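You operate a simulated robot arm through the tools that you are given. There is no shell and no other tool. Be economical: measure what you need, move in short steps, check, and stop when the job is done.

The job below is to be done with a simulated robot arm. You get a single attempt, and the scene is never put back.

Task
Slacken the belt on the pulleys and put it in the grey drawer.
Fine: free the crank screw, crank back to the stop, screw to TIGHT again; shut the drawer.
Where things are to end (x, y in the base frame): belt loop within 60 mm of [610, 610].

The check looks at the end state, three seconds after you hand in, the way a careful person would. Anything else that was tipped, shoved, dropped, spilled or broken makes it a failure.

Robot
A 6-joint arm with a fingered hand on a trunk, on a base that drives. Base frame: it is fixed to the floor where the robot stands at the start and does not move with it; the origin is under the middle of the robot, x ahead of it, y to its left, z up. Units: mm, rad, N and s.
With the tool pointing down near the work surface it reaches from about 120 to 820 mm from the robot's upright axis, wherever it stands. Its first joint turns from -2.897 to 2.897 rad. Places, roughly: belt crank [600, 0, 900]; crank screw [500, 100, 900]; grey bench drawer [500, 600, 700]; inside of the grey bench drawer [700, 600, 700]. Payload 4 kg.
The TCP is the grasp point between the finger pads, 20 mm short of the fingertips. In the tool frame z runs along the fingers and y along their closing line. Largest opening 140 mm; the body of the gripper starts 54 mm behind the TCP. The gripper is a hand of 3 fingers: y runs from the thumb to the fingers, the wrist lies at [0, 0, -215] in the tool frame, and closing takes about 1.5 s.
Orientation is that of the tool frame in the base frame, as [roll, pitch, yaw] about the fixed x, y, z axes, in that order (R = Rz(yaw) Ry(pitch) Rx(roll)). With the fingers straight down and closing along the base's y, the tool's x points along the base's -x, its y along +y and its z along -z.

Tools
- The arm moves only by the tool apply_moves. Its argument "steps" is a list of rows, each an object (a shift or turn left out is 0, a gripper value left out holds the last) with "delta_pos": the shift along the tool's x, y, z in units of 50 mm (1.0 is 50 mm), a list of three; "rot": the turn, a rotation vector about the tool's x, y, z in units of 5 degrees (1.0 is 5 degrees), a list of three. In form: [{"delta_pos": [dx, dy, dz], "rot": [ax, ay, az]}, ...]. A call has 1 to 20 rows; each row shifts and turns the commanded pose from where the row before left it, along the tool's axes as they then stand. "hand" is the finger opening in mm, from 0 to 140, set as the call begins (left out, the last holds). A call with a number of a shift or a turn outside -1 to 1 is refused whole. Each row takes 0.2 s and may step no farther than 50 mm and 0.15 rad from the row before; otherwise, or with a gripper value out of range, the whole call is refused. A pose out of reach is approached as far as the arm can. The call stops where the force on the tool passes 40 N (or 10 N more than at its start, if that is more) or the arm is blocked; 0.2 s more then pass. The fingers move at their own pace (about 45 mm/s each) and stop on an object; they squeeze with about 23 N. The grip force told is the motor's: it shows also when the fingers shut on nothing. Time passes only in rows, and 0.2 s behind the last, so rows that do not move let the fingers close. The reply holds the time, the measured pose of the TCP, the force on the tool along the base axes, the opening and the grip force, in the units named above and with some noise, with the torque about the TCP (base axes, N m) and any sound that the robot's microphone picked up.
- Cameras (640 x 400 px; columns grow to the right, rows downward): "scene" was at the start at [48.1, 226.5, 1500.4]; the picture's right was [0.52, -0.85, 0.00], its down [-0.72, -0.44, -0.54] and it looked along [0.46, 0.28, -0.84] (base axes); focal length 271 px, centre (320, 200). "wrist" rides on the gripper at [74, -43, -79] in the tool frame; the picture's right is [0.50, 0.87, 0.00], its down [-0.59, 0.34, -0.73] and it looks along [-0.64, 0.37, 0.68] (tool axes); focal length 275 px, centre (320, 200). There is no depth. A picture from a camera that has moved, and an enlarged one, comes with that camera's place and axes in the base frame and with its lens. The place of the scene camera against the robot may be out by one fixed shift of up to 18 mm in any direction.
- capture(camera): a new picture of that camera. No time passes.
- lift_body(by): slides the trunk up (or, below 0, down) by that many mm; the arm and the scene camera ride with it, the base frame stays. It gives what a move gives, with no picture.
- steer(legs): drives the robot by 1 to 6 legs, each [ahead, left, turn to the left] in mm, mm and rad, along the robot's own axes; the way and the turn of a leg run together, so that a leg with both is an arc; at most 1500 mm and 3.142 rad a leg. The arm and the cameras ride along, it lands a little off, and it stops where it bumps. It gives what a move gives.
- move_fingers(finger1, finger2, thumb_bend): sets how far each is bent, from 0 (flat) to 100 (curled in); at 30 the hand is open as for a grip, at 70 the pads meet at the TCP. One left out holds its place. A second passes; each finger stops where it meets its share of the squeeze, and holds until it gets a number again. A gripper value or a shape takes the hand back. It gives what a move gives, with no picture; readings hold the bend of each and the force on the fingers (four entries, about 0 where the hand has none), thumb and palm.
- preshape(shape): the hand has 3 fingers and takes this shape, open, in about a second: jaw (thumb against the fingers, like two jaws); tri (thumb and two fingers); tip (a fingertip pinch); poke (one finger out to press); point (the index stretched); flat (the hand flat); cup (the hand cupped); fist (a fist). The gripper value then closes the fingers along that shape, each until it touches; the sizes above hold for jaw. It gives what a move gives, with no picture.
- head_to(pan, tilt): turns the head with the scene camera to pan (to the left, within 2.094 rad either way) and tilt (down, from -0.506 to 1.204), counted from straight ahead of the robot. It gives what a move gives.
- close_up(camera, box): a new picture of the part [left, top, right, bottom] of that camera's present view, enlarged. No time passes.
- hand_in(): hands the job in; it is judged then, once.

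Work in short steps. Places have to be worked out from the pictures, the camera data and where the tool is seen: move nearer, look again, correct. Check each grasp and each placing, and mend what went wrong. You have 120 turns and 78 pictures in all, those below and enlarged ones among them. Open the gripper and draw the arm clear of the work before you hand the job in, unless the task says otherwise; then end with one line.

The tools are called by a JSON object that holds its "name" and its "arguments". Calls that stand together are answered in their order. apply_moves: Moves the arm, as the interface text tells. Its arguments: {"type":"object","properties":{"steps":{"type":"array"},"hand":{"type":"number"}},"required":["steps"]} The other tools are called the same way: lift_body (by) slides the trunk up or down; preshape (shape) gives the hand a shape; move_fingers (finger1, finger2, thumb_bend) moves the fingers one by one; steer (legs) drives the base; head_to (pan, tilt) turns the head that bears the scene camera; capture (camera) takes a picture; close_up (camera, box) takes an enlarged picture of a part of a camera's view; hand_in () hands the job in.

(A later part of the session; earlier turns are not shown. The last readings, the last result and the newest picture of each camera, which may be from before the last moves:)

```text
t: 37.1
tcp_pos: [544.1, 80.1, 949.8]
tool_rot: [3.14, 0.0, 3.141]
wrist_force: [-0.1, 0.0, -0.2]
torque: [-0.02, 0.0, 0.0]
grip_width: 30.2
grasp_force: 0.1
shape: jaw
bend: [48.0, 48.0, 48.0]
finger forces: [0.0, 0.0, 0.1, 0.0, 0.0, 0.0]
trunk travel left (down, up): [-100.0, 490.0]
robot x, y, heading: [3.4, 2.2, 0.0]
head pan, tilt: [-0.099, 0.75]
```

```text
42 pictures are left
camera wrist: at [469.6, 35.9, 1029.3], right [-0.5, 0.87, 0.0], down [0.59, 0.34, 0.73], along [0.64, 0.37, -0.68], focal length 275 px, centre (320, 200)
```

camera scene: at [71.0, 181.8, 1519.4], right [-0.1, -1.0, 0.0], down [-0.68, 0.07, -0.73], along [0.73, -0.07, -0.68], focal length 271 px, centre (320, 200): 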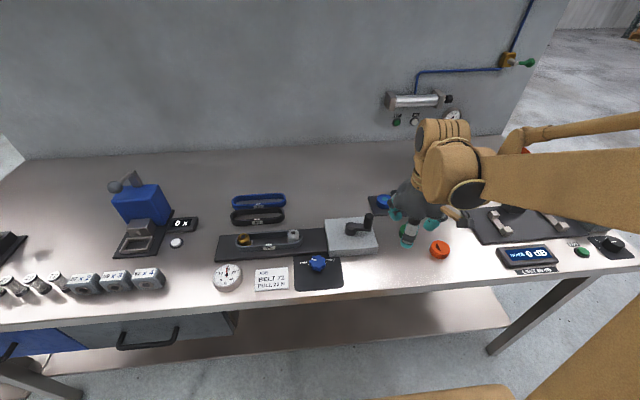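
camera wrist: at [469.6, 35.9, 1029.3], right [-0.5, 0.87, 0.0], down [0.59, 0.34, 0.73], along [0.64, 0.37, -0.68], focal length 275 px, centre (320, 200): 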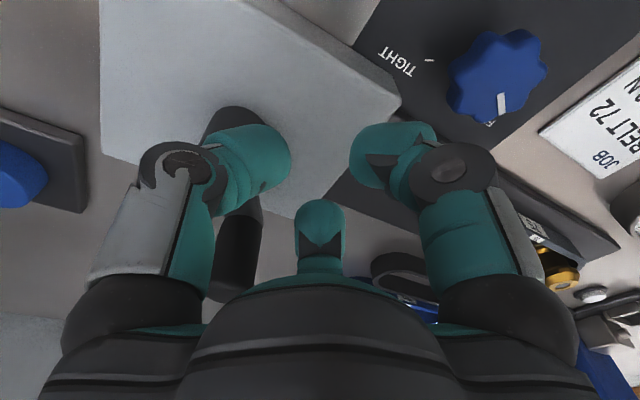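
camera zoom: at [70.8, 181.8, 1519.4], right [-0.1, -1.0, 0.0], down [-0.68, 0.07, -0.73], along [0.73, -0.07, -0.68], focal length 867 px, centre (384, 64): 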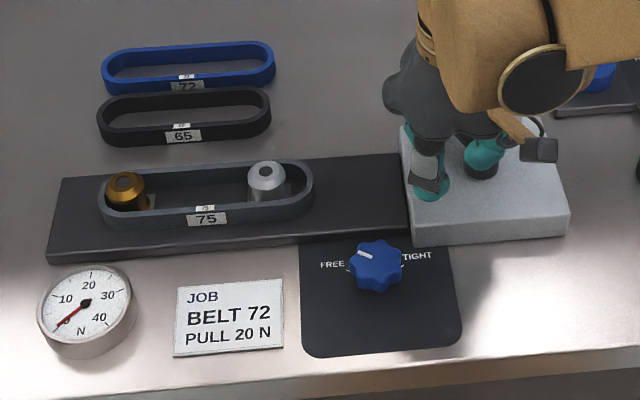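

The handle slipped out and stays near azimuth 35–40°, because I was pushing through a gap between fingers. I lift, turn the hand so the thumb sits behind the handle, and look again from above it.

{"name": "apply_moves", "arguments": {"steps": [{"delta_pos": [0, 0, -0.8]}, {"delta_pos": [0, 0, -0.8]}, {"delta_pos": [-0.9, 0, 0]}, {"delta_pos": [-0.2, -0.3, 0], "rot": [0, 0, -1]}, {"rot": [0, 0, -1]}, {"rot": [0, 0, -1]}, {"rot": [0, 0, -1]}, {"rot": [0, 0, -1]}, {"rot": [0, 0, -1]}, {"rot": [0, 0, -1]}, {"rot": [0, 0, -1]}, {"rot": [0, 0, -1]}, {"rot": [0, 0, -1]}], "hand": 70}}

{"name": "capture", "arguments": {"camera": "wrist"}}

```text
t: 39.9
tcp_pos: [599.4, 64.8, 1030.5]
tool_rot: [-3.142, -0.001, -2.266]
wrist_force: [-0.3, 0.2, 0.8]
torque: [-0.03, 0.01, 0.03]
grip_width: 69.8
grasp_force: 0.2
shape: jaw
bend: [34.0, 34.0, 33.0]
finger forces: [0.0, 0.0, 0.0, 0.0, 0.0, 0.1]
trunk travel left (down, up): [-100.0, 490.0]
robot x, y, heading: [-1.3, -1.1, 0.002]
head pan, tilt: [-0.099, 0.75]
```

```text
41 pictures are left
camera wrist: at [584.1, -21.2, 1109.9], right [-0.99, 0.17, 0.0], down [0.12, 0.67, 0.73], along [0.13, 0.72, -0.68], focal length 275 px, centre (320, 200)
```

wrist: 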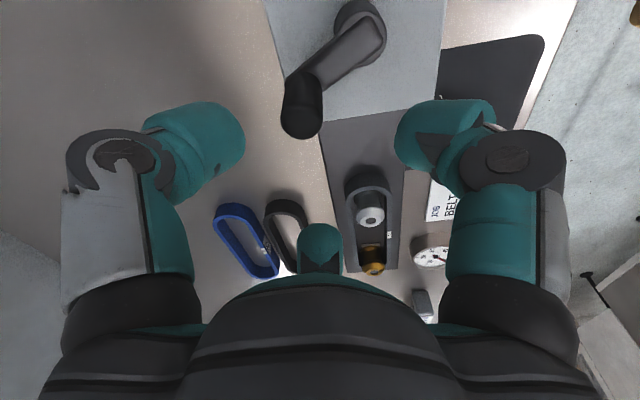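

The handle is at about (610, 61), azimuth ~28°. I centre on it, lower, and close to a snug cage.

{"name": "apply_moves", "arguments": {"steps": [{"delta_pos": [-0.077, -0.211, 0]}, {"delta_pos": [0, 0, 0.85]}, {"delta_pos": [0, 0, 0.8]}]}}

{"name": "apply_moves", "arguments": {"steps": [{}, {}, {}, {}, {}], "hand": 27}}

{"name": "capture", "arguments": {"camera": "wrist"}}

```text
t: 40.7
tcp_pos: [609.6, 59.0, 948.3]
tool_rot: [-3.141, 0.0, -2.269]
wrist_force: [-0.1, -1.0, 5.2]
torque: [-0.08, 0.2, 0.06]
grip_width: 70.2
grasp_force: 0.0
shape: jaw
bend: [34.0, 34.0, 33.0]
finger forces: [5.5, 0.0, 0.0, 0.0, 0.0, 0.0]
trunk travel left (down, up): [-100.0, 490.0]
robot x, y, heading: [2.5, -1.6, -0.002]
head pan, tilt: [-0.099, 0.75]
```

```text
t: 41.9
tcp_pos: [609.3, 58.7, 949.0]
tool_rot: [-3.141, 0.001, -2.269]
wrist_force: [-0.5, 0.3, 5.3]
torque: [0.0, 0.1, -0.02]
grip_width: 27.7
grasp_force: 0.0
shape: jaw
bend: [49.0, 49.0, 49.0]
finger forces: [4.6, 1.0, 0.0, 0.1, 0.0, 0.1]
trunk travel left (down, up): [-100.0, 490.0]
robot x, y, heading: [0.6, 1.6, 0.0]
head pan, tilt: [-0.099, 0.75]
```

```text
40 pictures are left
camera wrist: at [594.2, -25.8, 1027.0], right [-0.98, 0.17, 0.0], down [0.12, 0.67, 0.73], along [0.13, 0.72, -0.68], focal length 275 px, centre (320, 200)
```

wrist: 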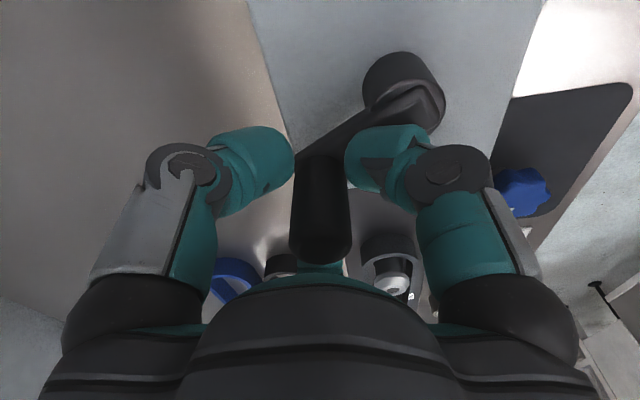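

The handle is centred and one finger rests lightly on the crank arm. I raise 4 mm and push 30° further anticlockwise, feeling for the stop.

{"name": "apply_moves", "arguments": {"steps": [{"delta_pos": [0, 0, -0.08]}, {"delta_pos": [-0.046, 0.148, 0]}, {"delta_pos": [-0.026, 0.157, 0]}]}}

{"name": "apply_moves", "arguments": {"steps": [{"delta_pos": [0.003, 0.159, 0]}]}}

{"name": "capture", "arguments": {"camera": "wrist"}}

```text
t: 42.7
tcp_pos: [600.7, 73.1, 952.1]
tool_rot: [3.141, 0.001, -2.269]
wrist_force: [2.0, 0.6, 0.8]
torque: [-0.01, -0.02, 0.03]
grip_width: 27.1
grasp_force: 0.2
shape: jaw
bend: [49.0, 49.0, 48.0]
finger forces: [0.1, 0.0, 0.0, 0.0, 1.8, 0.0]
trunk travel left (down, up): [-100.0, 490.0]
robot x, y, heading: [-1.7, -0.7, 0.003]
head pan, tilt: [-0.099, 0.75]
```

```text
t: 43.1
tcp_pos: [593.3, 78.2, 953.7]
tool_rot: [3.141, 0.0, -2.269]
wrist_force: [0.3, 0.3, -0.6]
torque: [-0.03, 0.01, 0.02]
grip_width: 27.4
grasp_force: 0.0
shape: jaw
bend: [49.0, 49.0, 49.0]
finger forces: [0.0, 0.1, 0.0, 0.0, 0.8, 0.0]
trunk travel left (down, up): [-100.0, 490.0]
robot x, y, heading: [-1.9, 0.5, 0.005]
head pan, tilt: [-0.099, 0.75]
```

```text
39 pictures are left
camera wrist: at [578.9, -7.3, 1031.7], right [-0.98, 0.17, 0.0], down [0.12, 0.67, 0.73], along [0.13, 0.72, -0.68], focal length 275 px, centre (320, 200)
```

wrist: 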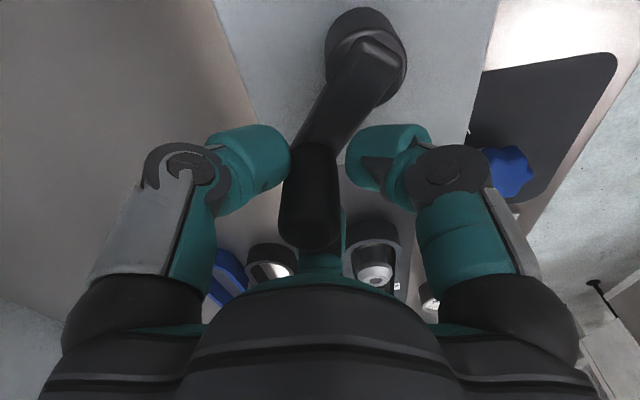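

The crank still turns freely, so there was no stop there. I continue in 5° arc steps, turning the hand with the crank so the thumb stays behind the handle.

{"name": "apply_moves", "arguments": {"steps": [{"delta_pos": [0.012, 0.079, 0], "rot": [0, 0, -1]}, {"delta_pos": [0.012, 0.079, 0], "rot": [0, 0, -1]}, {"delta_pos": [0.012, 0.079, 0], "rot": [0, 0, -1]}, {"delta_pos": [0.012, 0.079, 0], "rot": [0, 0, -1]}, {"delta_pos": [0.012, 0.079, 0], "rot": [0, 0, -1]}, {"delta_pos": [0.012, 0.079, 0], "rot": [0, 0, -1]}]}}

{"name": "apply_moves", "arguments": {"steps": [{"delta_pos": [0.012, 0.079, 0], "rot": [0, 0, -1]}, {"delta_pos": [0.012, 0.079, 0], "rot": [0, 0, -1]}, {"delta_pos": [0.012, 0.079, 0], "rot": [0, 0, -1]}, {"delta_pos": [0.012, 0.079, 0], "rot": [0, 0, -1]}, {"delta_pos": [0.012, 0.079, 0], "rot": [0, 0, -1]}, {"delta_pos": [0.012, 0.079, 0], "rot": [0, 0, -1]}]}}

{"name": "capture", "arguments": {"camera": "wrist"}}

```text
t: 44.5
tcp_pos: [572.6, 86.8, 952.3]
tool_rot: [-3.141, -0.001, -1.745]
wrist_force: [0.1, -0.8, 1.5]
torque: [0.01, -0.03, 0.0]
grip_width: 26.9
grasp_force: 0.0
shape: jaw
bend: [49.0, 49.0, 49.0]
finger forces: [0.0, 0.0, 0.0, 0.0, 1.0, 0.0]
trunk travel left (down, up): [-100.0, 490.0]
robot x, y, heading: [0.2, 2.8, 0.005]
head pan, tilt: [-0.099, 0.75]
```

```text
t: 45.9
tcp_pos: [544.8, 134.7, 953.2]
tool_rot: [-3.14, -0.017, -1.438]
wrist_force: [-0.1, -0.7, 0.4]
torque: [0.0, 0.01, -0.01]
grip_width: 27.1
grasp_force: 0.2
shape: jaw
bend: [49.0, 49.0, 49.0]
finger forces: [0.1, 0.0, 0.0, 0.1, 0.0, 0.1]
out of reach, approached as far as the arm can: row 3, 4, 5, 6
trunk travel left (down, up): [-100.0, 490.0]
robot x, y, heading: [0.2, -2.2, -0.001]
head pan, tilt: [-0.099, 0.75]
```

```text
38 pictures are left
camera wrist: at [595.8, 67.7, 1032.3], right [-0.79, -0.61, 0.01], down [-0.42, 0.55, 0.72], along [-0.45, 0.57, -0.69], focal length 275 px, centre (320, 200)
```

wrist: 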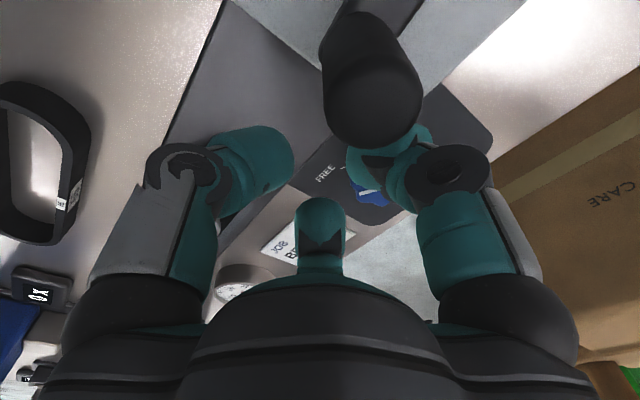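

The wrist hit its turn limit near yaw -85° and drifted off the arc, but nothing was hit. The handle is now at about (565, 85). I lift, turn the hand back and regrip with another finger behind the handle.

{"name": "apply_moves", "arguments": {"steps": [{"delta_pos": [0, 0, -0.8]}, {"delta_pos": [0, 0, -0.8]}, {"rot": [0, 0, 1]}, {"rot": [0, 0, 1]}, {"rot": [0, 0, 1]}, {"rot": [0, 0, 1]}], "hand": 70}}

```text
t: 47.3
tcp_pos: [543.6, 137.5, 1033.9]
tool_rot: [-3.136, -0.017, -1.789]
wrist_force: [-1.1, 0.3, 0.5]
torque: [0.02, 0.01, -0.01]
grip_width: 69.8
grasp_force: 0.0
shape: jaw
bend: [34.0, 34.0, 33.0]
finger forces: [0.0, 0.0, 0.0, 0.1, 0.0, 0.0]
trunk travel left (down, up): [-100.0, 490.0]
robot x, y, heading: [-1.5, 1.7, -0.007]
head pan, tilt: [-0.099, 0.75]
```

{"name": "apply_moves", "arguments": {"steps": [{"rot": [0, 0, 1]}, {"rot": [0, 0, 1]}, {"rot": [0, 0, 1]}, {"rot": [0, 0, 1]}, {"rot": [0, 0, 1]}, {"rot": [0, 0, 1]}, {"rot": [0, 0, 1]}, {"rot": [0, 0, 1]}, {"rot": [0, 0, 1]}, {"rot": [0, 0, 1]}, {"rot": [0, 0, 1]}, {"rot": [0, 0, 1]}, {"rot": [0, 0, 1]}, {"rot": [0, 0, 1]}, {"rot": [0, 0, 1]}, {"rot": [0, 0, 1]}, {"rot": [0, 0, 1]}, {"rot": [0, 0, 1]}, {"rot": [0, 0, 1]}, {"rot": [0, 0, 1]}]}}

```text
t: 51.5
tcp_pos: [544.1, 136.7, 1032.9]
tool_rot: [-3.127, 0.01, 2.75]
wrist_force: [-0.7, 0.6, -0.2]
torque: [-0.01, -0.02, 0.0]
grip_width: 69.7
grasp_force: 0.1
shape: jaw
bend: [34.0, 34.0, 33.0]
finger forces: [0.1, 0.0, 0.0, 0.0, 0.0, 0.0]
trunk travel left (down, up): [-100.0, 490.0]
robot x, y, heading: [2.6, -2.3, 0.001]
head pan, tilt: [-0.099, 0.75]
```

{"name": "apply_moves", "arguments": {"steps": [{"rot": [-0.167, 0.115, 0.92]}, {"delta_pos": [-0.426, -0.352, 0]}, {"delta_pos": [-0.426, -0.352, 0]}]}}

{"name": "capture", "arguments": {"camera": "wrist"}}

```text
t: 52.3
tcp_pos: [567.0, 85.0, 1032.0]
tool_rot: [3.138, 0.0, 2.669]
wrist_force: [-0.1, -0.4, 0.5]
torque: [0.01, 0.02, 0.01]
grip_width: 69.9
grasp_force: 0.0
shape: jaw
bend: [34.0, 34.0, 33.0]
finger forces: [0.0, 0.0, 0.0, 0.0, 0.0, 0.0]
trunk travel left (down, up): [-100.0, 490.0]
robot x, y, heading: [-0.1, -2.9, 0.002]
head pan, tilt: [-0.099, 0.75]
```

```text
37 pictures are left
camera wrist: at [480.7, 79.6, 1111.4], right [-0.05, 1.0, 0.0], down [0.68, 0.03, 0.73], along [0.73, 0.04, -0.68], focal length 275 px, centre (320, 200)
```

wrist: 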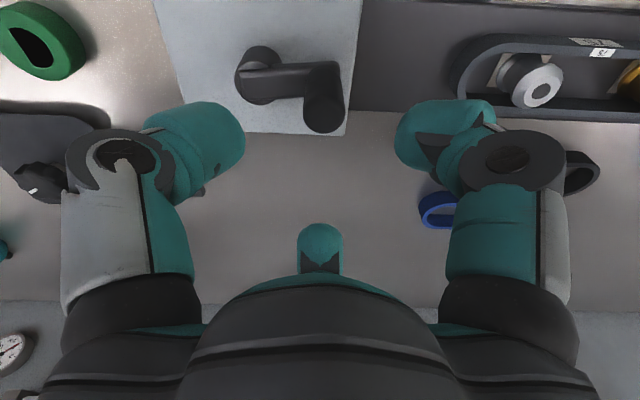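

The handle is well located. I centre, lower, cage it, and take arc steps with the hand turning along.

{"name": "apply_moves", "arguments": {"steps": [{"delta_pos": [0.08, -0.04, 0]}, {"delta_pos": [0, 0, 0.8]}, {"delta_pos": [0, 0, 0.8]}]}}

{"name": "apply_moves", "arguments": {"steps": [{}, {}, {}, {}, {}], "hand": 27}}

{"name": "apply_moves", "arguments": {"steps": [{"delta_pos": [0.065, -0.044, 0], "rot": [0, 0, -1]}, {"delta_pos": [0.065, -0.044, 0], "rot": [0, 0, -1]}, {"delta_pos": [0.065, -0.044, 0], "rot": [0, 0, -1]}, {"delta_pos": [0.065, -0.044, 0], "rot": [0, 0, -1]}, {"delta_pos": [0.065, -0.044, 0], "rot": [0, 0, -1]}, {"delta_pos": [0.065, -0.044, 0], "rot": [0, 0, -1]}]}}

{"name": "capture", "arguments": {"camera": "wrist"}}

```text
t: 53.1
tcp_pos: [562.3, 86.1, 953.1]
tool_rot: [3.141, 0.0, 2.67]
wrist_force: [0.1, 0.2, -0.3]
torque: [0.02, -0.05, -0.02]
grip_width: 69.6
grasp_force: 0.0
shape: jaw
bend: [34.0, 34.0, 33.0]
finger forces: [0.1, 0.1, 0.0, 0.0, 0.0, 0.0]
trunk travel left (down, up): [-100.0, 490.0]
robot x, y, heading: [-0.7, -0.4, -0.001]
head pan, tilt: [-0.099, 0.75]
```

```text
t: 54.3
tcp_pos: [562.2, 86.7, 953.7]
tool_rot: [3.139, 0.002, 2.67]
wrist_force: [1.1, -0.2, 0.3]
torque: [0.0, -0.01, 0.0]
grip_width: 27.2
grasp_force: 0.0
shape: jaw
bend: [49.0, 49.0, 49.0]
finger forces: [0.0, 0.7, 0.0, 0.1, 0.0, 0.0]
trunk travel left (down, up): [-100.0, 490.0]
robot x, y, heading: [3.1, -3.4, -0.003]
head pan, tilt: [-0.099, 0.75]
```

```text
t: 55.7
tcp_pos: [537.9, 78.9, 952.5]
tool_rot: [3.14, 0.002, -3.088]
wrist_force: [1.1, 0.0, -0.5]
torque: [-0.03, -0.01, -0.03]
grip_width: 27.3
grasp_force: 0.1
shape: jaw
bend: [49.0, 49.0, 49.0]
finger forces: [0.1, 1.0, 0.1, 0.0, 0.0, 0.1]
trunk travel left (down, up): [-100.0, 490.0]
robot x, y, heading: [-0.0, 1.5, 0.001]
head pan, tilt: [-0.099, 0.75]
```

```text
36 pictures are left
camera wrist: at [466.3, 31.2, 1031.0], right [-0.55, 0.84, 0.0], down [0.57, 0.37, 0.74], along [0.62, 0.4, -0.68], focal length 275 px, centre (320, 200)
```

wrist: 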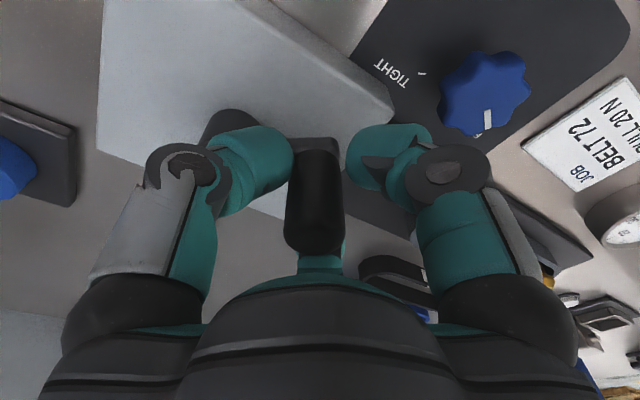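

The handle stays in the cage and the crank turns easily. I go on.

{"name": "apply_moves", "arguments": {"steps": [{"delta_pos": [0.065, -0.044, 0], "rot": [0, 0, -1]}, {"delta_pos": [0.065, -0.044, 0], "rot": [0, 0, -1]}, {"delta_pos": [0.065, -0.044, 0], "rot": [0, 0, -1]}, {"delta_pos": [0.065, -0.044, 0], "rot": [0, 0, -1]}, {"delta_pos": [0.065, -0.044, 0], "rot": [0, 0, -1]}, {"delta_pos": [0.065, -0.044, 0], "rot": [0, 0, -1]}, {"delta_pos": [0.065, -0.044, 0], "rot": [0, 0, -1]}, {"delta_pos": [0.065, -0.044, 0], "rot": [0, 0, -1]}]}}

{"name": "close_up", "arguments": {"camera": "scene", "box": [200, 180, 400, 305]}}

{"name": "capture", "arguments": {"camera": "wrist"}}

```text
t: 57.5
tcp_pos: [523.6, 53.4, 953.4]
tool_rot: [3.14, 0.001, -2.39]
wrist_force: [6.0, 6.2, 2.5]
torque: [0.11, -0.09, -0.07]
grip_width: 28.0
grasp_force: 0.0
shape: jaw
bend: [49.0, 46.0, 49.0]
finger forces: [0.0, 7.4, 0.0, 0.1, 0.0, 0.1]
trunk travel left (down, up): [-100.0, 490.0]
robot x, y, heading: [2.3, 1.1, 0.003]
head pan, tilt: [-0.099, 0.75]
```

```text
3.20 times, centred on (300, 242) of scene
camera zoom: at [71.7, 182.8, 1519.3], right [-0.1, -1.0, 0.0], down [-0.68, 0.07, -0.73], along [0.73, -0.07, -0.68], focal length 867 px, centre (384, 64)
```

zoom: 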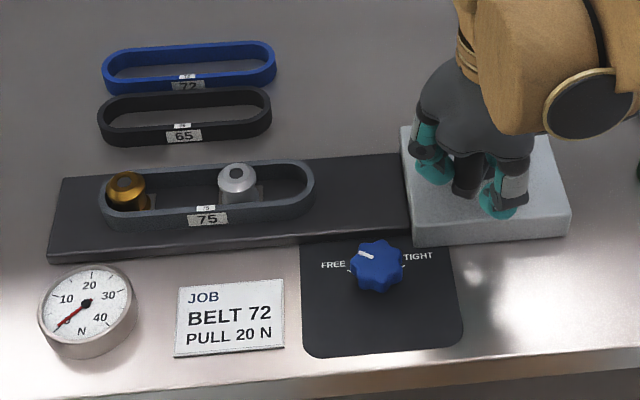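

```text
34 pictures are left
camera wrist: at [496.8, -28.9, 1031.5], right [-0.96, 0.29, 0.0], down [0.2, 0.65, 0.74], along [0.21, 0.7, -0.68], focal length 275 px, centre (320, 200)
```

wrist: 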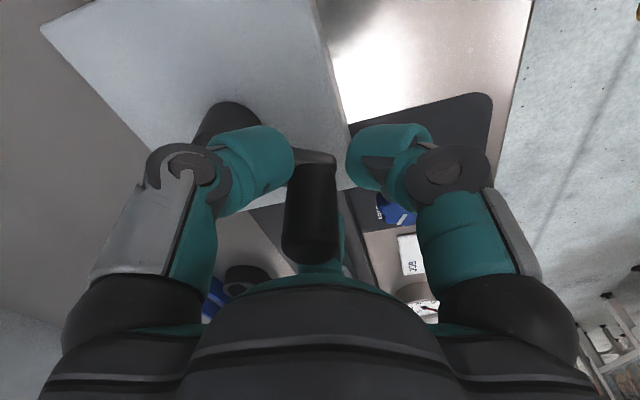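

Finger 2 now feels 7 N, which may be the stop, and the pulley has come far in. I push two more small steps to confirm.

{"name": "apply_moves", "arguments": {"steps": [{"delta_pos": [0.065, -0.044, 0], "rot": [0, 0, -1]}]}}

{"name": "apply_moves", "arguments": {"steps": [{"delta_pos": [0.065, -0.044, 0], "rot": [0, 0, -1]}]}}

{"name": "close_up", "arguments": {"camera": "scene", "box": [200, 180, 400, 305]}}

```text
t: 57.9
tcp_pos: [520.9, 51.0, 952.3]
tool_rot: [-3.141, 0.0, -2.302]
wrist_force: [3.0, 8.8, 2.7]
torque: [0.18, -0.05, 0.0]
grip_width: 28.0
grasp_force: 0.0
shape: jaw
bend: [49.0, 44.0, 49.0]
finger forces: [0.1, 7.8, 0.0, 0.0, 0.0, 0.0]
trunk travel left (down, up): [-100.0, 490.0]
robot x, y, heading: [0.2, -1.1, 0.004]
head pan, tilt: [-0.099, 0.75]
```

```text
t: 58.3
tcp_pos: [519.8, 46.9, 951.6]
tool_rot: [-3.141, 0.0, -2.217]
wrist_force: [3.5, 10.0, 2.4]
torque: [0.21, -0.05, -0.06]
grip_width: 28.0
grasp_force: 0.0
shape: jaw
bend: [49.0, 43.0, 49.0]
finger forces: [0.1, 8.7, 0.0, 0.0, 0.0, 0.0]
trunk travel left (down, up): [-100.0, 490.0]
robot x, y, heading: [-1.8, -0.7, 0.003]
head pan, tilt: [-0.099, 0.75]
```

```text
3.20 times, centred on (300, 242) of scene
camera zoom: at [71.3, 183.3, 1519.2], right [-0.1, -1.0, 0.0], down [-0.68, 0.07, -0.73], along [0.73, -0.07, -0.68], focal length 867 px, centre (384, 64)
```

zoom: 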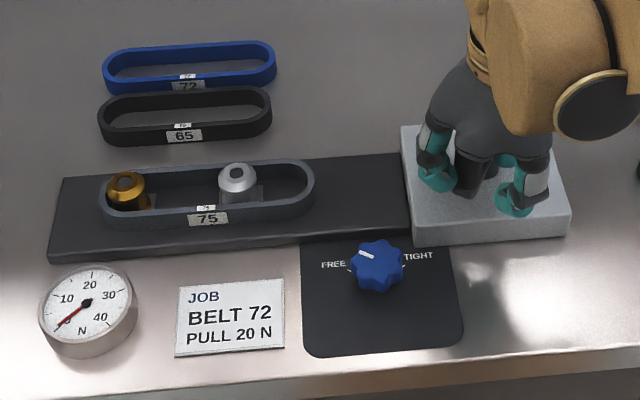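

The pulley has stopped moving and the push force rises to 10 N, so the crank is at its stop. I release, lift, and go back over the screw knob.

{"name": "apply_moves", "arguments": {"steps": [{}, {}, {}, {}, {"delta_pos": [0, 0, -0.8]}, {"delta_pos": [0, 0, -0.8]}, {"rot": [0, 0, 1]}, {"rot": [0, 0, 1]}, {"rot": [0, 0, 1]}, {"rot": [0, 0, 1]}, {"rot": [0, 0, 1]}, {"rot": [0, 0, 1]}, {"rot": [0, 0, 1]}, {"rot": [0, 0, 0.6]}, {"delta_pos": [0.113, 0.713, 0]}, {"delta_pos": [0.113, 0.713, 0]}, {"delta_pos": [0.113, 0.713, 0]}], "hand": 70}}

{"name": "capture", "arguments": {"camera": "wrist"}}

```text
t: 61.9
tcp_pos: [476.5, 144.8, 1032.3]
tool_rot: [3.14, 0.0, -2.881]
wrist_force: [0.2, 0.6, 0.2]
torque: [0.02, 0.04, 0.0]
grip_width: 69.6
grasp_force: 0.1
shape: jaw
bend: [34.0, 34.0, 33.0]
finger forces: [0.1, 0.1, 0.0, 0.1, 0.1, 0.0]
trunk travel left (down, up): [-100.0, 490.0]
robot x, y, heading: [-3.4, 0.4, 0.005]
head pan, tilt: [-0.099, 0.75]
```

```text
32 pictures are left
camera wrist: at [415.6, 84.0, 1111.1], right [-0.71, 0.71, 0.0], down [0.48, 0.48, 0.74], along [0.52, 0.52, -0.68], focal length 275 px, centre (320, 200)
```

wrist: 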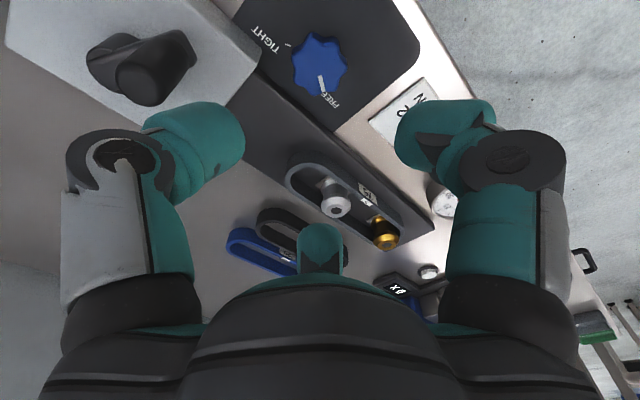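

The crank stays put and the knob is centred. I lower, grip, and turn 60° clockwise.

{"name": "apply_moves", "arguments": {"steps": [{"delta_pos": [0, 0, 1]}, {"delta_pos": [0, 0, 1]}, {"delta_pos": [0, 0, 0.4]}, {"delta_pos": [0, 0, 0.34]}]}}

{"name": "apply_moves", "arguments": {"steps": [{}, {}, {}, {}, {}, {}], "hand": 20}}

{"name": "apply_moves", "arguments": {"steps": [{"rot": [0, 0, 1]}, {"rot": [0, 0, 1]}, {"rot": [0, 0, 1]}, {"rot": [0, 0, 1]}, {"rot": [0, 0, 1]}, {"rot": [0, 0, 1]}, {"rot": [0, 0, 1]}, {"rot": [0, 0, 1]}, {"rot": [0, 0, 1]}, {"rot": [0, 0, 1]}, {"rot": [0, 0, 1]}, {"rot": [0, 0, 1]}]}}

```text
t: 62.9
tcp_pos: [478.2, 144.6, 895.0]
tool_rot: [3.141, 0.0, -2.879]
wrist_force: [0.2, -0.4, -0.4]
torque: [-0.01, 0.0, -0.04]
grip_width: 69.6
grasp_force: 0.1
shape: jaw
bend: [34.0, 34.0, 33.0]
finger forces: [0.0, 0.1, 0.0, 0.1, 0.0, 0.0]
trunk travel left (down, up): [-100.0, 490.0]
robot x, y, heading: [1.5, -2.5, 0.001]
head pan, tilt: [-0.099, 0.75]
```

```text
t: 64.3
tcp_pos: [477.7, 143.6, 894.6]
tool_rot: [-3.141, 0.0, -2.88]
wrist_force: [2.5, 1.0, -7.7]
torque: [0.02, -0.06, 0.02]
grip_width: 35.3
grasp_force: 22.7
shape: jaw
bend: [46.0, 44.0, 46.0]
finger forces: [19.4, 21.2, 0.0, 0.0, 18.7, 0.0]
trunk travel left (down, up): [-100.0, 490.0]
robot x, y, heading: [0.8, 0.7, -0.001]
head pan, tilt: [-0.099, 0.75]
```

```text
t: 66.9
tcp_pos: [476.6, 146.3, 895.1]
tool_rot: [3.141, -0.001, 2.355]
wrist_force: [-2.7, 7.0, -15.5]
torque: [0.1, 0.03, 0.08]
grip_width: 34.9
grasp_force: 22.4
shape: jaw
bend: [46.0, 44.0, 46.0]
finger forces: [20.7, 19.0, 0.0, 0.1, 16.8, 0.0]
trunk travel left (down, up): [-100.0, 490.0]
robot x, y, heading: [0.0, -2.7, 0.002]
head pan, tilt: [-0.099, 0.75]
```

The first 60° is done. I open, lift, turn the hand back 60°, lower and grip again.

{"name": "apply_moves", "arguments": {"steps": [{}, {}, {}, {}, {"delta_pos": [0, 0, -0.7]}, {"rot": [0, 0, -1]}, {"rot": [0, 0, -1]}, {"rot": [0, 0, -1]}, {"rot": [0, 0, -1]}, {"rot": [0, 0, -1]}, {"rot": [0, 0, -1]}, {"rot": [0, 0, -1]}, {"rot": [0, 0, -1]}, {"rot": [0, 0, -1]}, {"rot": [0, 0, -1]}, {"rot": [0, 0, -1]}, {"rot": [0, 0, -1]}], "hand": 70}}

{"name": "close_up", "arguments": {"camera": "wrist", "box": [180, 40, 500, 240]}}

{"name": "apply_moves", "arguments": {"steps": [{"delta_pos": [0, 0, 0.4]}, {"delta_pos": [0, 0, 0.3]}]}}

{"name": "apply_moves", "arguments": {"steps": [{}, {}, {}, {}, {}, {}], "hand": 20}}

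```text
t: 70.5
tcp_pos: [476.5, 145.2, 931.5]
tool_rot: [3.141, 0.0, -2.879]
wrist_force: [-0.1, 0.2, 0.1]
torque: [0.02, 0.0, 0.01]
grip_width: 69.3
grasp_force: 0.1
shape: jaw
bend: [34.0, 34.0, 33.0]
finger forces: [0.1, 0.1, 0.0, 0.0, 0.0, 0.1]
trunk travel left (down, up): [-100.0, 490.0]
robot x, y, heading: [0.6, 0.7, -0.003]
head pan, tilt: [-0.099, 0.75]
```

```text
2.00 times, centred on (340, 140) of wrist
camera zoom: at [415.7, 83.1, 1009.7], right [-0.71, 0.71, 0.0], down [0.48, 0.48, 0.74], along [0.52, 0.52, -0.68], focal length 551 px, centre (280, 320)
```

zoom: 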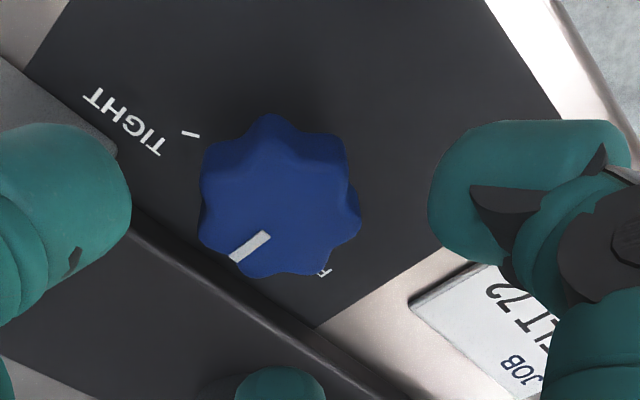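

```text
t: 71.1
tcp_pos: [476.9, 144.8, 893.9]
tool_rot: [3.14, 0.0, -2.878]
wrist_force: [0.1, -0.1, 0.7]
torque: [-0.01, 0.02, -0.01]
grip_width: 69.4
grasp_force: 0.2
shape: jaw
bend: [34.0, 34.0, 33.0]
finger forces: [0.1, 0.0, 0.0, 0.1, 0.0, 0.1]
trunk travel left (down, up): [-100.0, 490.0]
robot x, y, heading: [2.2, -2.4, 0.003]
head pan, tilt: [-0.099, 0.75]
```

```text
t: 72.5
tcp_pos: [477.1, 145.5, 894.6]
tool_rot: [3.141, -0.002, -2.88]
wrist_force: [-1.3, -0.7, -10.0]
torque: [-0.05, -0.01, 0.0]
grip_width: 35.6
grasp_force: 22.9
shape: jaw
bend: [47.0, 44.0, 46.0]
finger forces: [18.4, 19.9, 0.0, 0.1, 19.5, 0.0]
trunk travel left (down, up): [-100.0, 490.0]
robot x, y, heading: [-0.2, -0.8, -0.004]
head pan, tilt: [-0.099, 0.75]
```

The pointer is about 57–60° short of TIGHT. I turn 12 more steps, then release and look.

{"name": "apply_moves", "arguments": {"steps": [{"rot": [0, 0, 1]}, {"rot": [0, 0, 1]}, {"rot": [0, 0, 1]}, {"rot": [0, 0, 1]}, {"rot": [0, 0, 1]}, {"rot": [0, 0, 1]}, {"rot": [0, 0, 1]}, {"rot": [0, 0, 1]}, {"rot": [0, 0, 1]}, {"rot": [0, 0, 1]}, {"rot": [0, 0, 1]}, {"rot": [0, 0, 1]}]}}

{"name": "apply_moves", "arguments": {"steps": [{}, {}, {}, {}, {"delta_pos": [0, 0, -0.7]}, {"delta_pos": [0, 0, -1]}, {"rot": [0, 0, -1]}, {"rot": [0, 0, -1]}, {"rot": [0, 0, -1]}, {"rot": [0, 0, -1]}, {"rot": [0, 0, -1]}, {"rot": [0, 0, -1]}, {"rot": [0, 0, -1]}, {"rot": [0, 0, -1]}, {"rot": [0, 0, -1]}], "hand": 70}}

{"name": "capture", "arguments": {"camera": "wrist"}}

{"name": "close_up", "arguments": {"camera": "wrist", "box": [220, 20, 420, 145]}}

```text
t: 75.1
tcp_pos: [477.9, 146.9, 895.9]
tool_rot: [-3.141, 0.0, 2.353]
wrist_force: [-5.0, 15.7, -23.1]
torque: [0.21, 0.07, 0.54]
grip_width: 34.1
grasp_force: 22.6
shape: jaw
bend: [47.0, 44.0, 46.0]
finger forces: [21.8, 19.4, 0.1, 0.0, 15.9, 0.0]
trunk travel left (down, up): [-100.0, 490.0]
robot x, y, heading: [-3.0, 3.1, 0.003]
head pan, tilt: [-0.099, 0.75]
```

```text
t: 78.3
tcp_pos: [476.1, 144.9, 980.5]
tool_rot: [3.141, 0.0, -3.14]
wrist_force: [-0.2, -0.1, -0.2]
torque: [0.02, 0.01, 0.01]
grip_width: 69.5
grasp_force: 0.0
shape: jaw
bend: [34.0, 34.0, 33.0]
finger forces: [0.0, 0.0, 0.0, 0.1, 0.1, 0.0]
trunk travel left (down, up): [-100.0, 490.0]
robot x, y, heading: [-0.1, 1.3, 0.003]
head pan, tilt: [-0.099, 0.75]
```

```text
30 pictures are left
camera wrist: at [401.6, 101.1, 1059.3], right [-0.5, 0.87, 0.0], down [0.59, 0.34, 0.74], along [0.64, 0.37, -0.68], focal length 275 px, centre (320, 200)
```

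wrist: 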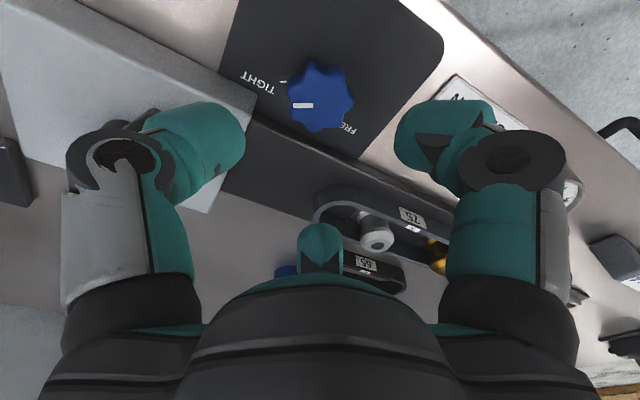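

```text
3.20 times, centred on (320, 82) of wrist
camera zoom: at [401.6, 101.1, 1059.3], right [-0.5, 0.87, 0.0], down [0.59, 0.34, 0.74], along [0.64, 0.37, -0.68], focal length 881 px, centre (320, 576)
```

zoom: 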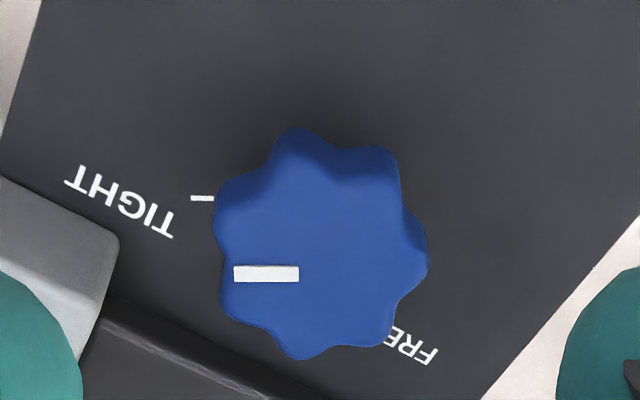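

The pointer sits exactly as at the start, at TIGHT, and the torque rose there. Next comes the belt: I move above it, near (560, 283), with the hand turned 90° so the thumb is at the front side.

{"name": "apply_moves", "arguments": {"steps": [{"delta_pos": [0, 0, -0.6]}, {"delta_pos": [-0.8, 0, 0]}, {"delta_pos": [-0.8, 0, 0]}, {"delta_pos": [0, 0.9, 0]}, {"delta_pos": [0, 0.9, 0]}, {"delta_pos": [0, 0.9, 0]}], "hand": 100}}

{"name": "apply_moves", "arguments": {"steps": [{"rot": [0, 0, 1]}, {"rot": [0, 0, 1]}, {"rot": [0, 0, 1]}, {"rot": [0, 0, 1]}, {"rot": [0, 0, 1]}, {"rot": [0, 0, 1]}, {"rot": [0, 0, 1]}, {"rot": [0, 0, 1]}, {"rot": [0, 0, 1]}, {"rot": [0, 0, 1]}, {"rot": [0, 0, 1]}, {"rot": [0, 0, 1]}, {"rot": [0, 0, 1]}, {"rot": [0, 0, 1]}, {"rot": [0, 0, 1]}, {"rot": [0, 0, 1]}, {"rot": [0, 0, 1]}, {"rot": [0, 0, 1]}]}}

{"name": "capture", "arguments": {"camera": "wrist"}}

{"name": "capture", "arguments": {"camera": "scene"}}

```text
t: 79.7
tcp_pos: [557.3, 278.4, 1011.5]
tool_rot: [3.141, 0.001, 3.141]
wrist_force: [-0.1, 0.4, -0.2]
torque: [-0.01, -0.01, -0.03]
grip_width: 99.3
grasp_force: 0.0
shape: jaw
bend: [26.0, 26.0, 25.0]
finger forces: [0.0, 0.1, 0.0, 0.1, 0.0, 0.0]
trunk travel left (down, up): [-100.0, 490.0]
robot x, y, heading: [1.4, 0.8, -0.001]
head pan, tilt: [-0.099, 0.75]
```

```text
t: 83.5
tcp_pos: [556.7, 279.7, 1011.6]
tool_rot: [-3.141, 0.001, 1.568]
wrist_force: [-0.5, -0.4, -0.7]
torque: [-0.02, 0.0, -0.03]
grip_width: 99.8
grasp_force: 0.1
shape: jaw
bend: [26.0, 26.0, 25.0]
finger forces: [0.0, 0.1, 0.0, 0.0, 0.0, 0.0]
trunk travel left (down, up): [-100.0, 490.0]
robot x, y, heading: [1.4, 0.7, 0.001]
head pan, tilt: [-0.099, 0.75]
```

```text
28 pictures are left
camera wrist: at [513.6, 352.9, 1089.2], right [0.87, 0.5, 0.0], down [0.34, -0.59, 0.73], along [0.37, -0.64, -0.68], focal length 275 px, centre (320, 200)
```

wrist: 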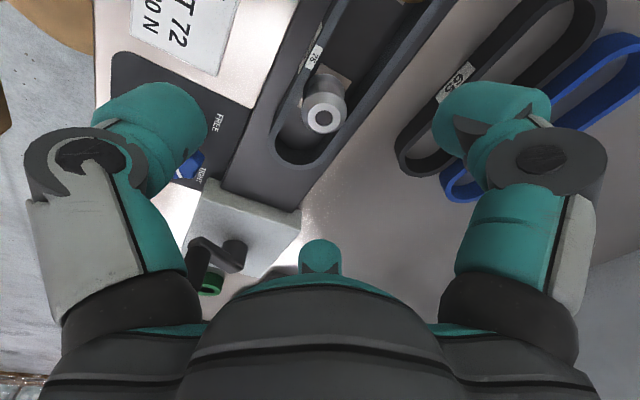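

```text
27 pictures are left
camera scene: at [71.1, 182.1, 1519.3], right [-0.1, -1.0, 0.0], down [-0.68, 0.07, -0.73], along [0.73, -0.07, -0.68], focal length 271 px, centre (320, 200)
```

scene: 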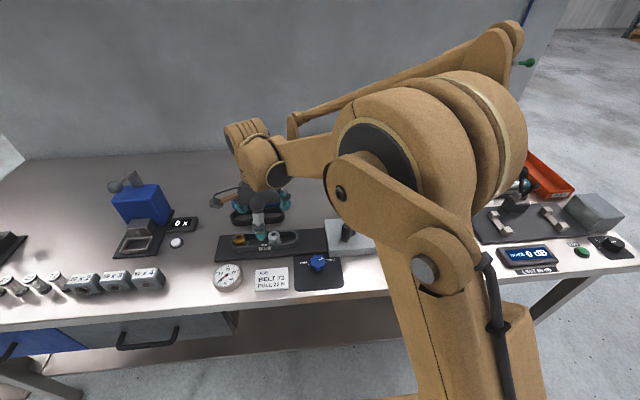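

I place the belt's front wall at x≈543, its axis at x≈568, and it spans y≈206 to 384. A thin wall suits a fingertip pinch, so I try the tip shape here in free air and look at it.

{"name": "preshape", "arguments": {"shape": "tip"}}

{"name": "capture", "arguments": {"camera": "wrist"}}

```text
t: 84.4
tcp_pos: [557.0, 279.6, 1010.9]
tool_rot: [3.139, 0.0, 1.57]
wrist_force: [-0.7, 0.2, -0.2]
torque: [-0.04, 0.03, -0.03]
grip_width: 140.2
grasp_force: 0.2
shape: tip
bend: [30.0, 30.0, 30.0]
finger forces: [0.1, 0.0, 0.0, 0.0, 0.1, 0.1]
trunk travel left (down, up): [-100.0, 490.0]
robot x, y, heading: [-1.5, -1.8, -0.001]
head pan, tilt: [-0.099, 0.75]
```

```text
26 pictures are left
camera wrist: at [513.5, 352.8, 1089.3], right [0.87, 0.5, 0.0], down [0.34, -0.59, 0.73], along [0.37, -0.64, -0.68], focal length 275 px, centre (320, 200)
```

wrist: 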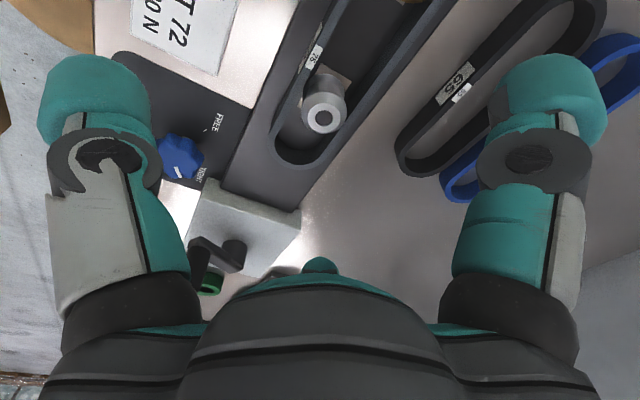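

Every shape has the fingers 120° apart. I will pinch the belt's front wall with one finger inside the loop between the pulleys and two outside, at yaw 150° and TCP about (541, 306). I shape the hand to 32 mm and turn it at height first.

{"name": "preshape", "arguments": {"shape": "jaw"}}

{"name": "apply_moves", "arguments": {"steps": [{"rot": [0, 0, -1]}, {"rot": [0, 0, -1]}, {"rot": [0, 0, -1]}, {"rot": [0, 0, -1]}, {"rot": [0, 0, -1]}, {"rot": [0, 0, -1]}, {"rot": [0, 0, -1]}, {"rot": [0, 0, -1]}, {"rot": [0, 0, -1]}, {"rot": [0, 0, -1]}, {"rot": [0, 0, -1]}, {"rot": [0, 0, -1]}, {"delta_pos": [0.53, 0.305, 0]}, {"delta_pos": [0, 0, 1]}, {"delta_pos": [0, 0, 0.4]}], "hand": 32}}

{"name": "capture", "arguments": {"camera": "wrist"}}

```text
t: 85.3
tcp_pos: [556.8, 279.8, 1011.3]
tool_rot: [-3.14, 0.001, 1.571]
wrist_force: [-0.3, 0.9, 0.4]
torque: [-0.02, -0.03, 0.01]
grip_width: 139.7
grasp_force: 0.0
shape: jaw
bend: [30.0, 30.0, 30.0]
finger forces: [0.0, 0.0, 0.0, 0.1, 0.1, 0.1]
trunk travel left (down, up): [-100.0, 490.0]
robot x, y, heading: [2.1, -1.9, -0.001]
head pan, tilt: [-0.099, 0.75]
```

```text
t: 88.5
tcp_pos: [539.9, 306.1, 940.9]
tool_rot: [3.141, 0.0, 2.619]
wrist_force: [-0.3, 0.3, 0.0]
torque: [0.0, 0.01, 0.01]
grip_width: 32.2
grasp_force: 0.0
shape: jaw
bend: [47.0, 47.0, 47.0]
finger forces: [0.0, 0.0, 0.0, 0.0, 0.1, 0.0]
trunk travel left (down, up): [-100.0, 490.0]
robot x, y, heading: [-0.3, -1.6, 0.0]
head pan, tilt: [-0.099, 0.75]
```

```text
25 pictures are left
camera wrist: at [454.4, 304.5, 1019.0], right [0.0, 1.0, 0.0], down [0.68, 0.0, 0.73], along [0.73, 0.0, -0.68], focal length 275 px, centre (320, 200)
```

wrist: 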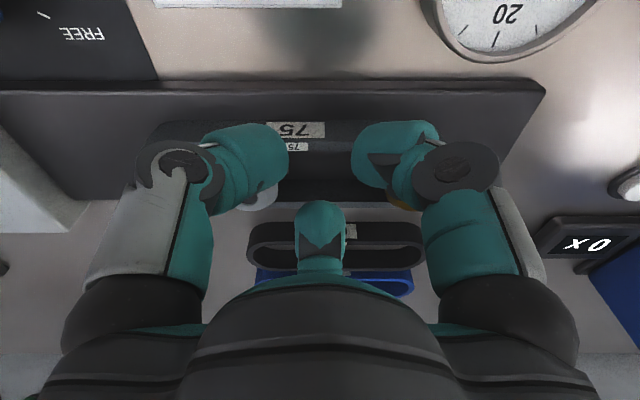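

The view is clear: the wall top is about 8 mm beyond the TCP, near x=548. I shift 4 mm forward and lower so the finger enters the loop.

{"name": "apply_moves", "arguments": {"steps": [{"delta_pos": [-0.07, 0.04, 0]}, {"delta_pos": [0, 0, 0.45]}, {"delta_pos": [0, 0, 0.2]}]}}

{"name": "apply_moves", "arguments": {"steps": [{"delta_pos": [0, 0, 0.1]}, {"delta_pos": [0, 0, 0.1]}]}}

{"name": "capture", "arguments": {"camera": "wrist"}}

```text
t: 89.3
tcp_pos: [545.9, 305.6, 906.5]
tool_rot: [3.141, 0.0, 2.617]
wrist_force: [0.9, 0.8, -0.2]
torque: [0.01, 0.02, -0.03]
grip_width: 32.4
grasp_force: 0.1
shape: jaw
bend: [47.0, 47.0, 47.0]
finger forces: [0.0, 0.1, 0.0, 0.0, 0.1, 0.1]
trunk travel left (down, up): [-100.0, 490.0]
robot x, y, heading: [-0.6, -0.2, 0.001]
head pan, tilt: [-0.099, 0.75]
```

```text
t: 89.9
tcp_pos: [543.7, 305.9, 898.5]
tool_rot: [3.139, -0.001, 2.62]
wrist_force: [-2.6, -0.1, 5.1]
torque: [0.0, -0.22, 0.03]
grip_width: 31.9
grasp_force: 0.0
shape: jaw
bend: [47.0, 48.0, 47.0]
finger forces: [0.1, 4.3, 0.0, 0.0, 0.0, 0.1]
trunk travel left (down, up): [-100.0, 490.0]
robot x, y, heading: [-0.2, -1.7, -0.002]
head pan, tilt: [-0.099, 0.75]
```

```text
24 pictures are left
camera wrist: at [457.9, 305.2, 976.9], right [0.0, 1.0, 0.0], down [0.68, 0.0, 0.74], along [0.74, 0.0, -0.68], focal length 275 px, centre (320, 200)
```

wrist: 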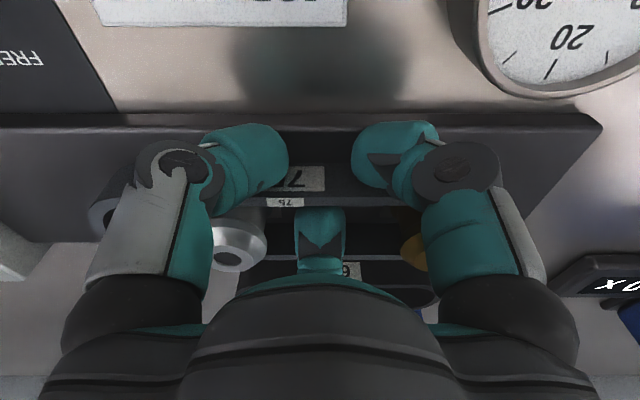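

Finger 2 is inside the loop and lightly touches something behind. I narrow to 24 mm, lower 5 mm more, and read the forces.

{"name": "apply_moves", "arguments": {"steps": [{}, {}, {}, {"delta_pos": [0, 0, 0.1]}], "hand": 24}}

{"name": "close_up", "arguments": {"camera": "wrist", "box": [180, 100, 480, 290]}}

```text
t: 90.9
tcp_pos: [542.9, 304.5, 893.9]
tool_rot: [3.14, 0.002, 2.62]
wrist_force: [-1.3, -1.4, 24.0]
torque: [-0.18, 0.17, 0.01]
grip_width: 25.1
grasp_force: 0.0
shape: jaw
bend: [97.0, 51.0, 51.0]
finger forces: [5.9, 3.9, 0.0, 0.0, 13.6, 0.1]
trunk travel left (down, up): [-100.0, 490.0]
robot x, y, heading: [-2.7, -3.5, -0.002]
head pan, tilt: [-0.099, 0.75]
```

```text
2.11 times, centred on (330, 195) of wrist
camera zoom: at [457.5, 303.9, 973.0], right [0.0, 1.0, 0.0], down [0.68, 0.0, 0.74], along [0.74, 0.0, -0.68], focal length 580 px, centre (299, 210)
```

zoom: 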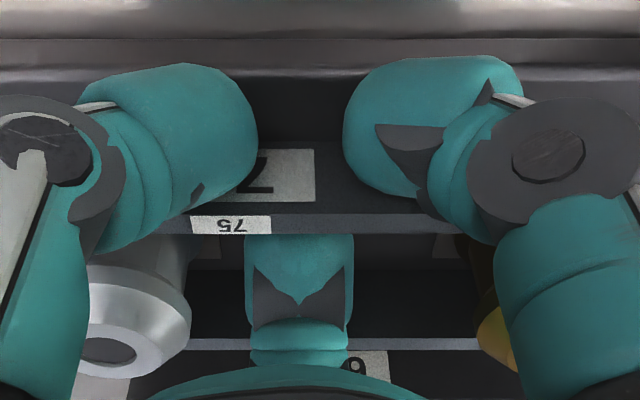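

The fingertips now press on the track with 24 N. I raise 4 mm and close fully on the wall.

{"name": "apply_moves", "arguments": {"steps": [{"delta_pos": [0, 0, -0.1]}]}}

{"name": "apply_moves", "arguments": {"steps": [{}, {}, {}, {}, {}, {}], "hand": 0}}

{"name": "close_up", "arguments": {"camera": "wrist", "box": [180, 100, 480, 290]}}

```text
t: 91.3
tcp_pos: [544.5, 305.6, 898.1]
tool_rot: [3.139, -0.001, 2.617]
wrist_force: [-0.4, 0.0, 0.1]
torque: [0.02, -0.01, -0.03]
grip_width: 23.8
grasp_force: 0.0
shape: jaw
bend: [51.0, 51.0, 51.0]
finger forces: [0.1, 0.0, 0.0, 0.1, 0.0, 0.1]
trunk travel left (down, up): [-100.0, 490.0]
robot x, y, heading: [1.6, -2.2, -0.003]
head pan, tilt: [-0.099, 0.75]
```

```text
t: 92.7
tcp_pos: [544.1, 306.5, 897.8]
tool_rot: [-3.141, 0.0, 2.618]
wrist_force: [-8.2, 0.6, -4.2]
torque: [0.02, 0.09, 0.04]
grip_width: 12.6
grasp_force: 23.0
shape: jaw
bend: [65.0, 64.0, 61.0]
finger forces: [14.1, 19.3, 0.1, 0.0, 13.6, 0.1]
trunk travel left (down, up): [-100.0, 490.0]
robot x, y, heading: [0.1, -1.1, 0.0]
head pan, tilt: [-0.099, 0.75]
```

```text
2.11 times, centred on (330, 195) of wrist
camera zoom: at [458.1, 305.1, 976.5], right [0.0, 1.0, 0.0], down [0.68, 0.0, 0.73], along [0.73, 0.0, -0.68], focal length 580 px, centre (299, 210)
```

zoom: 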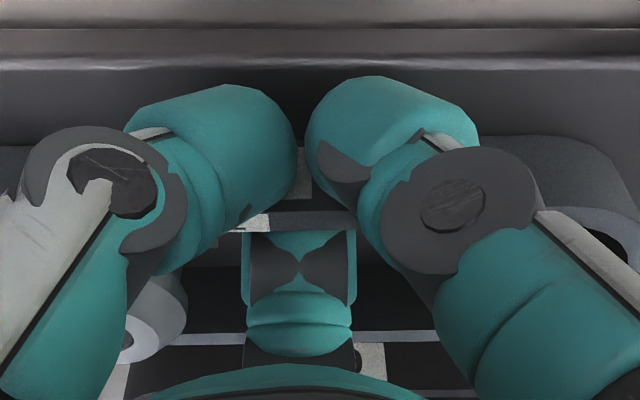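

All three fingers hold the wall at 14–19 N each. I ease 2 mm back and 6 mm left, to clear the gold pulley, then lift slowly.

{"name": "apply_moves", "arguments": {"steps": [{"delta_pos": [0.095, 0.084, 0]}, {"delta_pos": [0, 0, -0.2]}, {"delta_pos": [0, 0, -0.2]}]}}

{"name": "capture", "arguments": {"camera": "wrist"}}

{"name": "close_up", "arguments": {"camera": "scene", "box": [180, 180, 380, 305]}}

```text
t: 93.5
tcp_pos: [542.2, 312.9, 919.3]
tool_rot: [3.14, 0.0, 2.617]
wrist_force: [-0.5, -0.5, -0.9]
torque: [0.04, 0.01, -0.01]
grip_width: 12.7
grasp_force: 22.7
shape: jaw
bend: [77.0, 64.0, 61.0]
finger forces: [12.4, 22.8, 0.1, 0.0, 11.8, 0.0]
trunk travel left (down, up): [-100.0, 490.0]
robot x, y, heading: [-1.5, -1.9, 0.002]
head pan, tilt: [-0.099, 0.75]
```

```text
21 pictures are left
camera wrist: at [456.6, 311.5, 996.9], right [0.0, 1.0, 0.0], down [0.68, 0.0, 0.74], along [0.74, 0.0, -0.68], focal length 275 px, centre (320, 200)
```

wrist: 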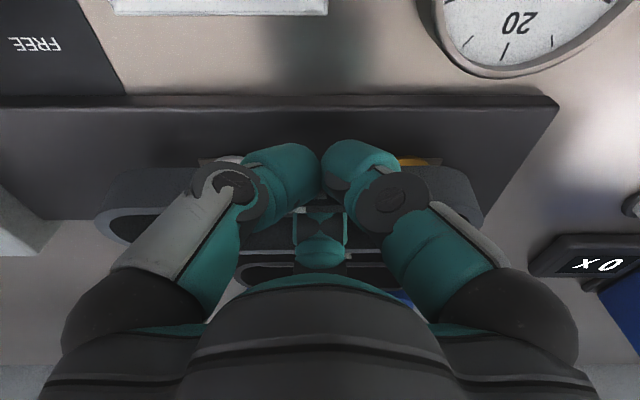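

```text
3.20 times, centred on (280, 242) of scene
camera zoom: at [71.1, 182.0, 1519.4], right [-0.1, -0.99, 0.0], down [-0.68, 0.07, -0.73], along [0.73, -0.07, -0.68], focal length 867 px, centre (448, 64)
```

zoom: 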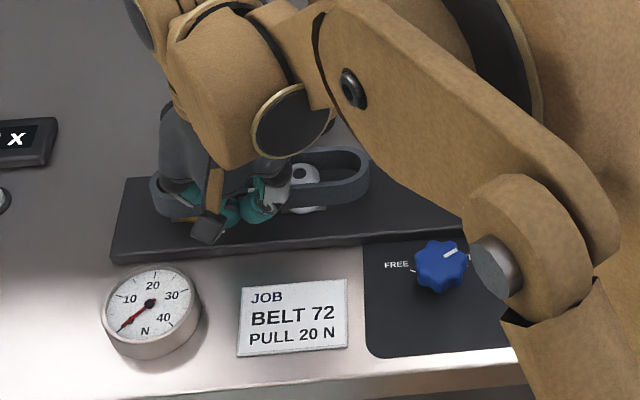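

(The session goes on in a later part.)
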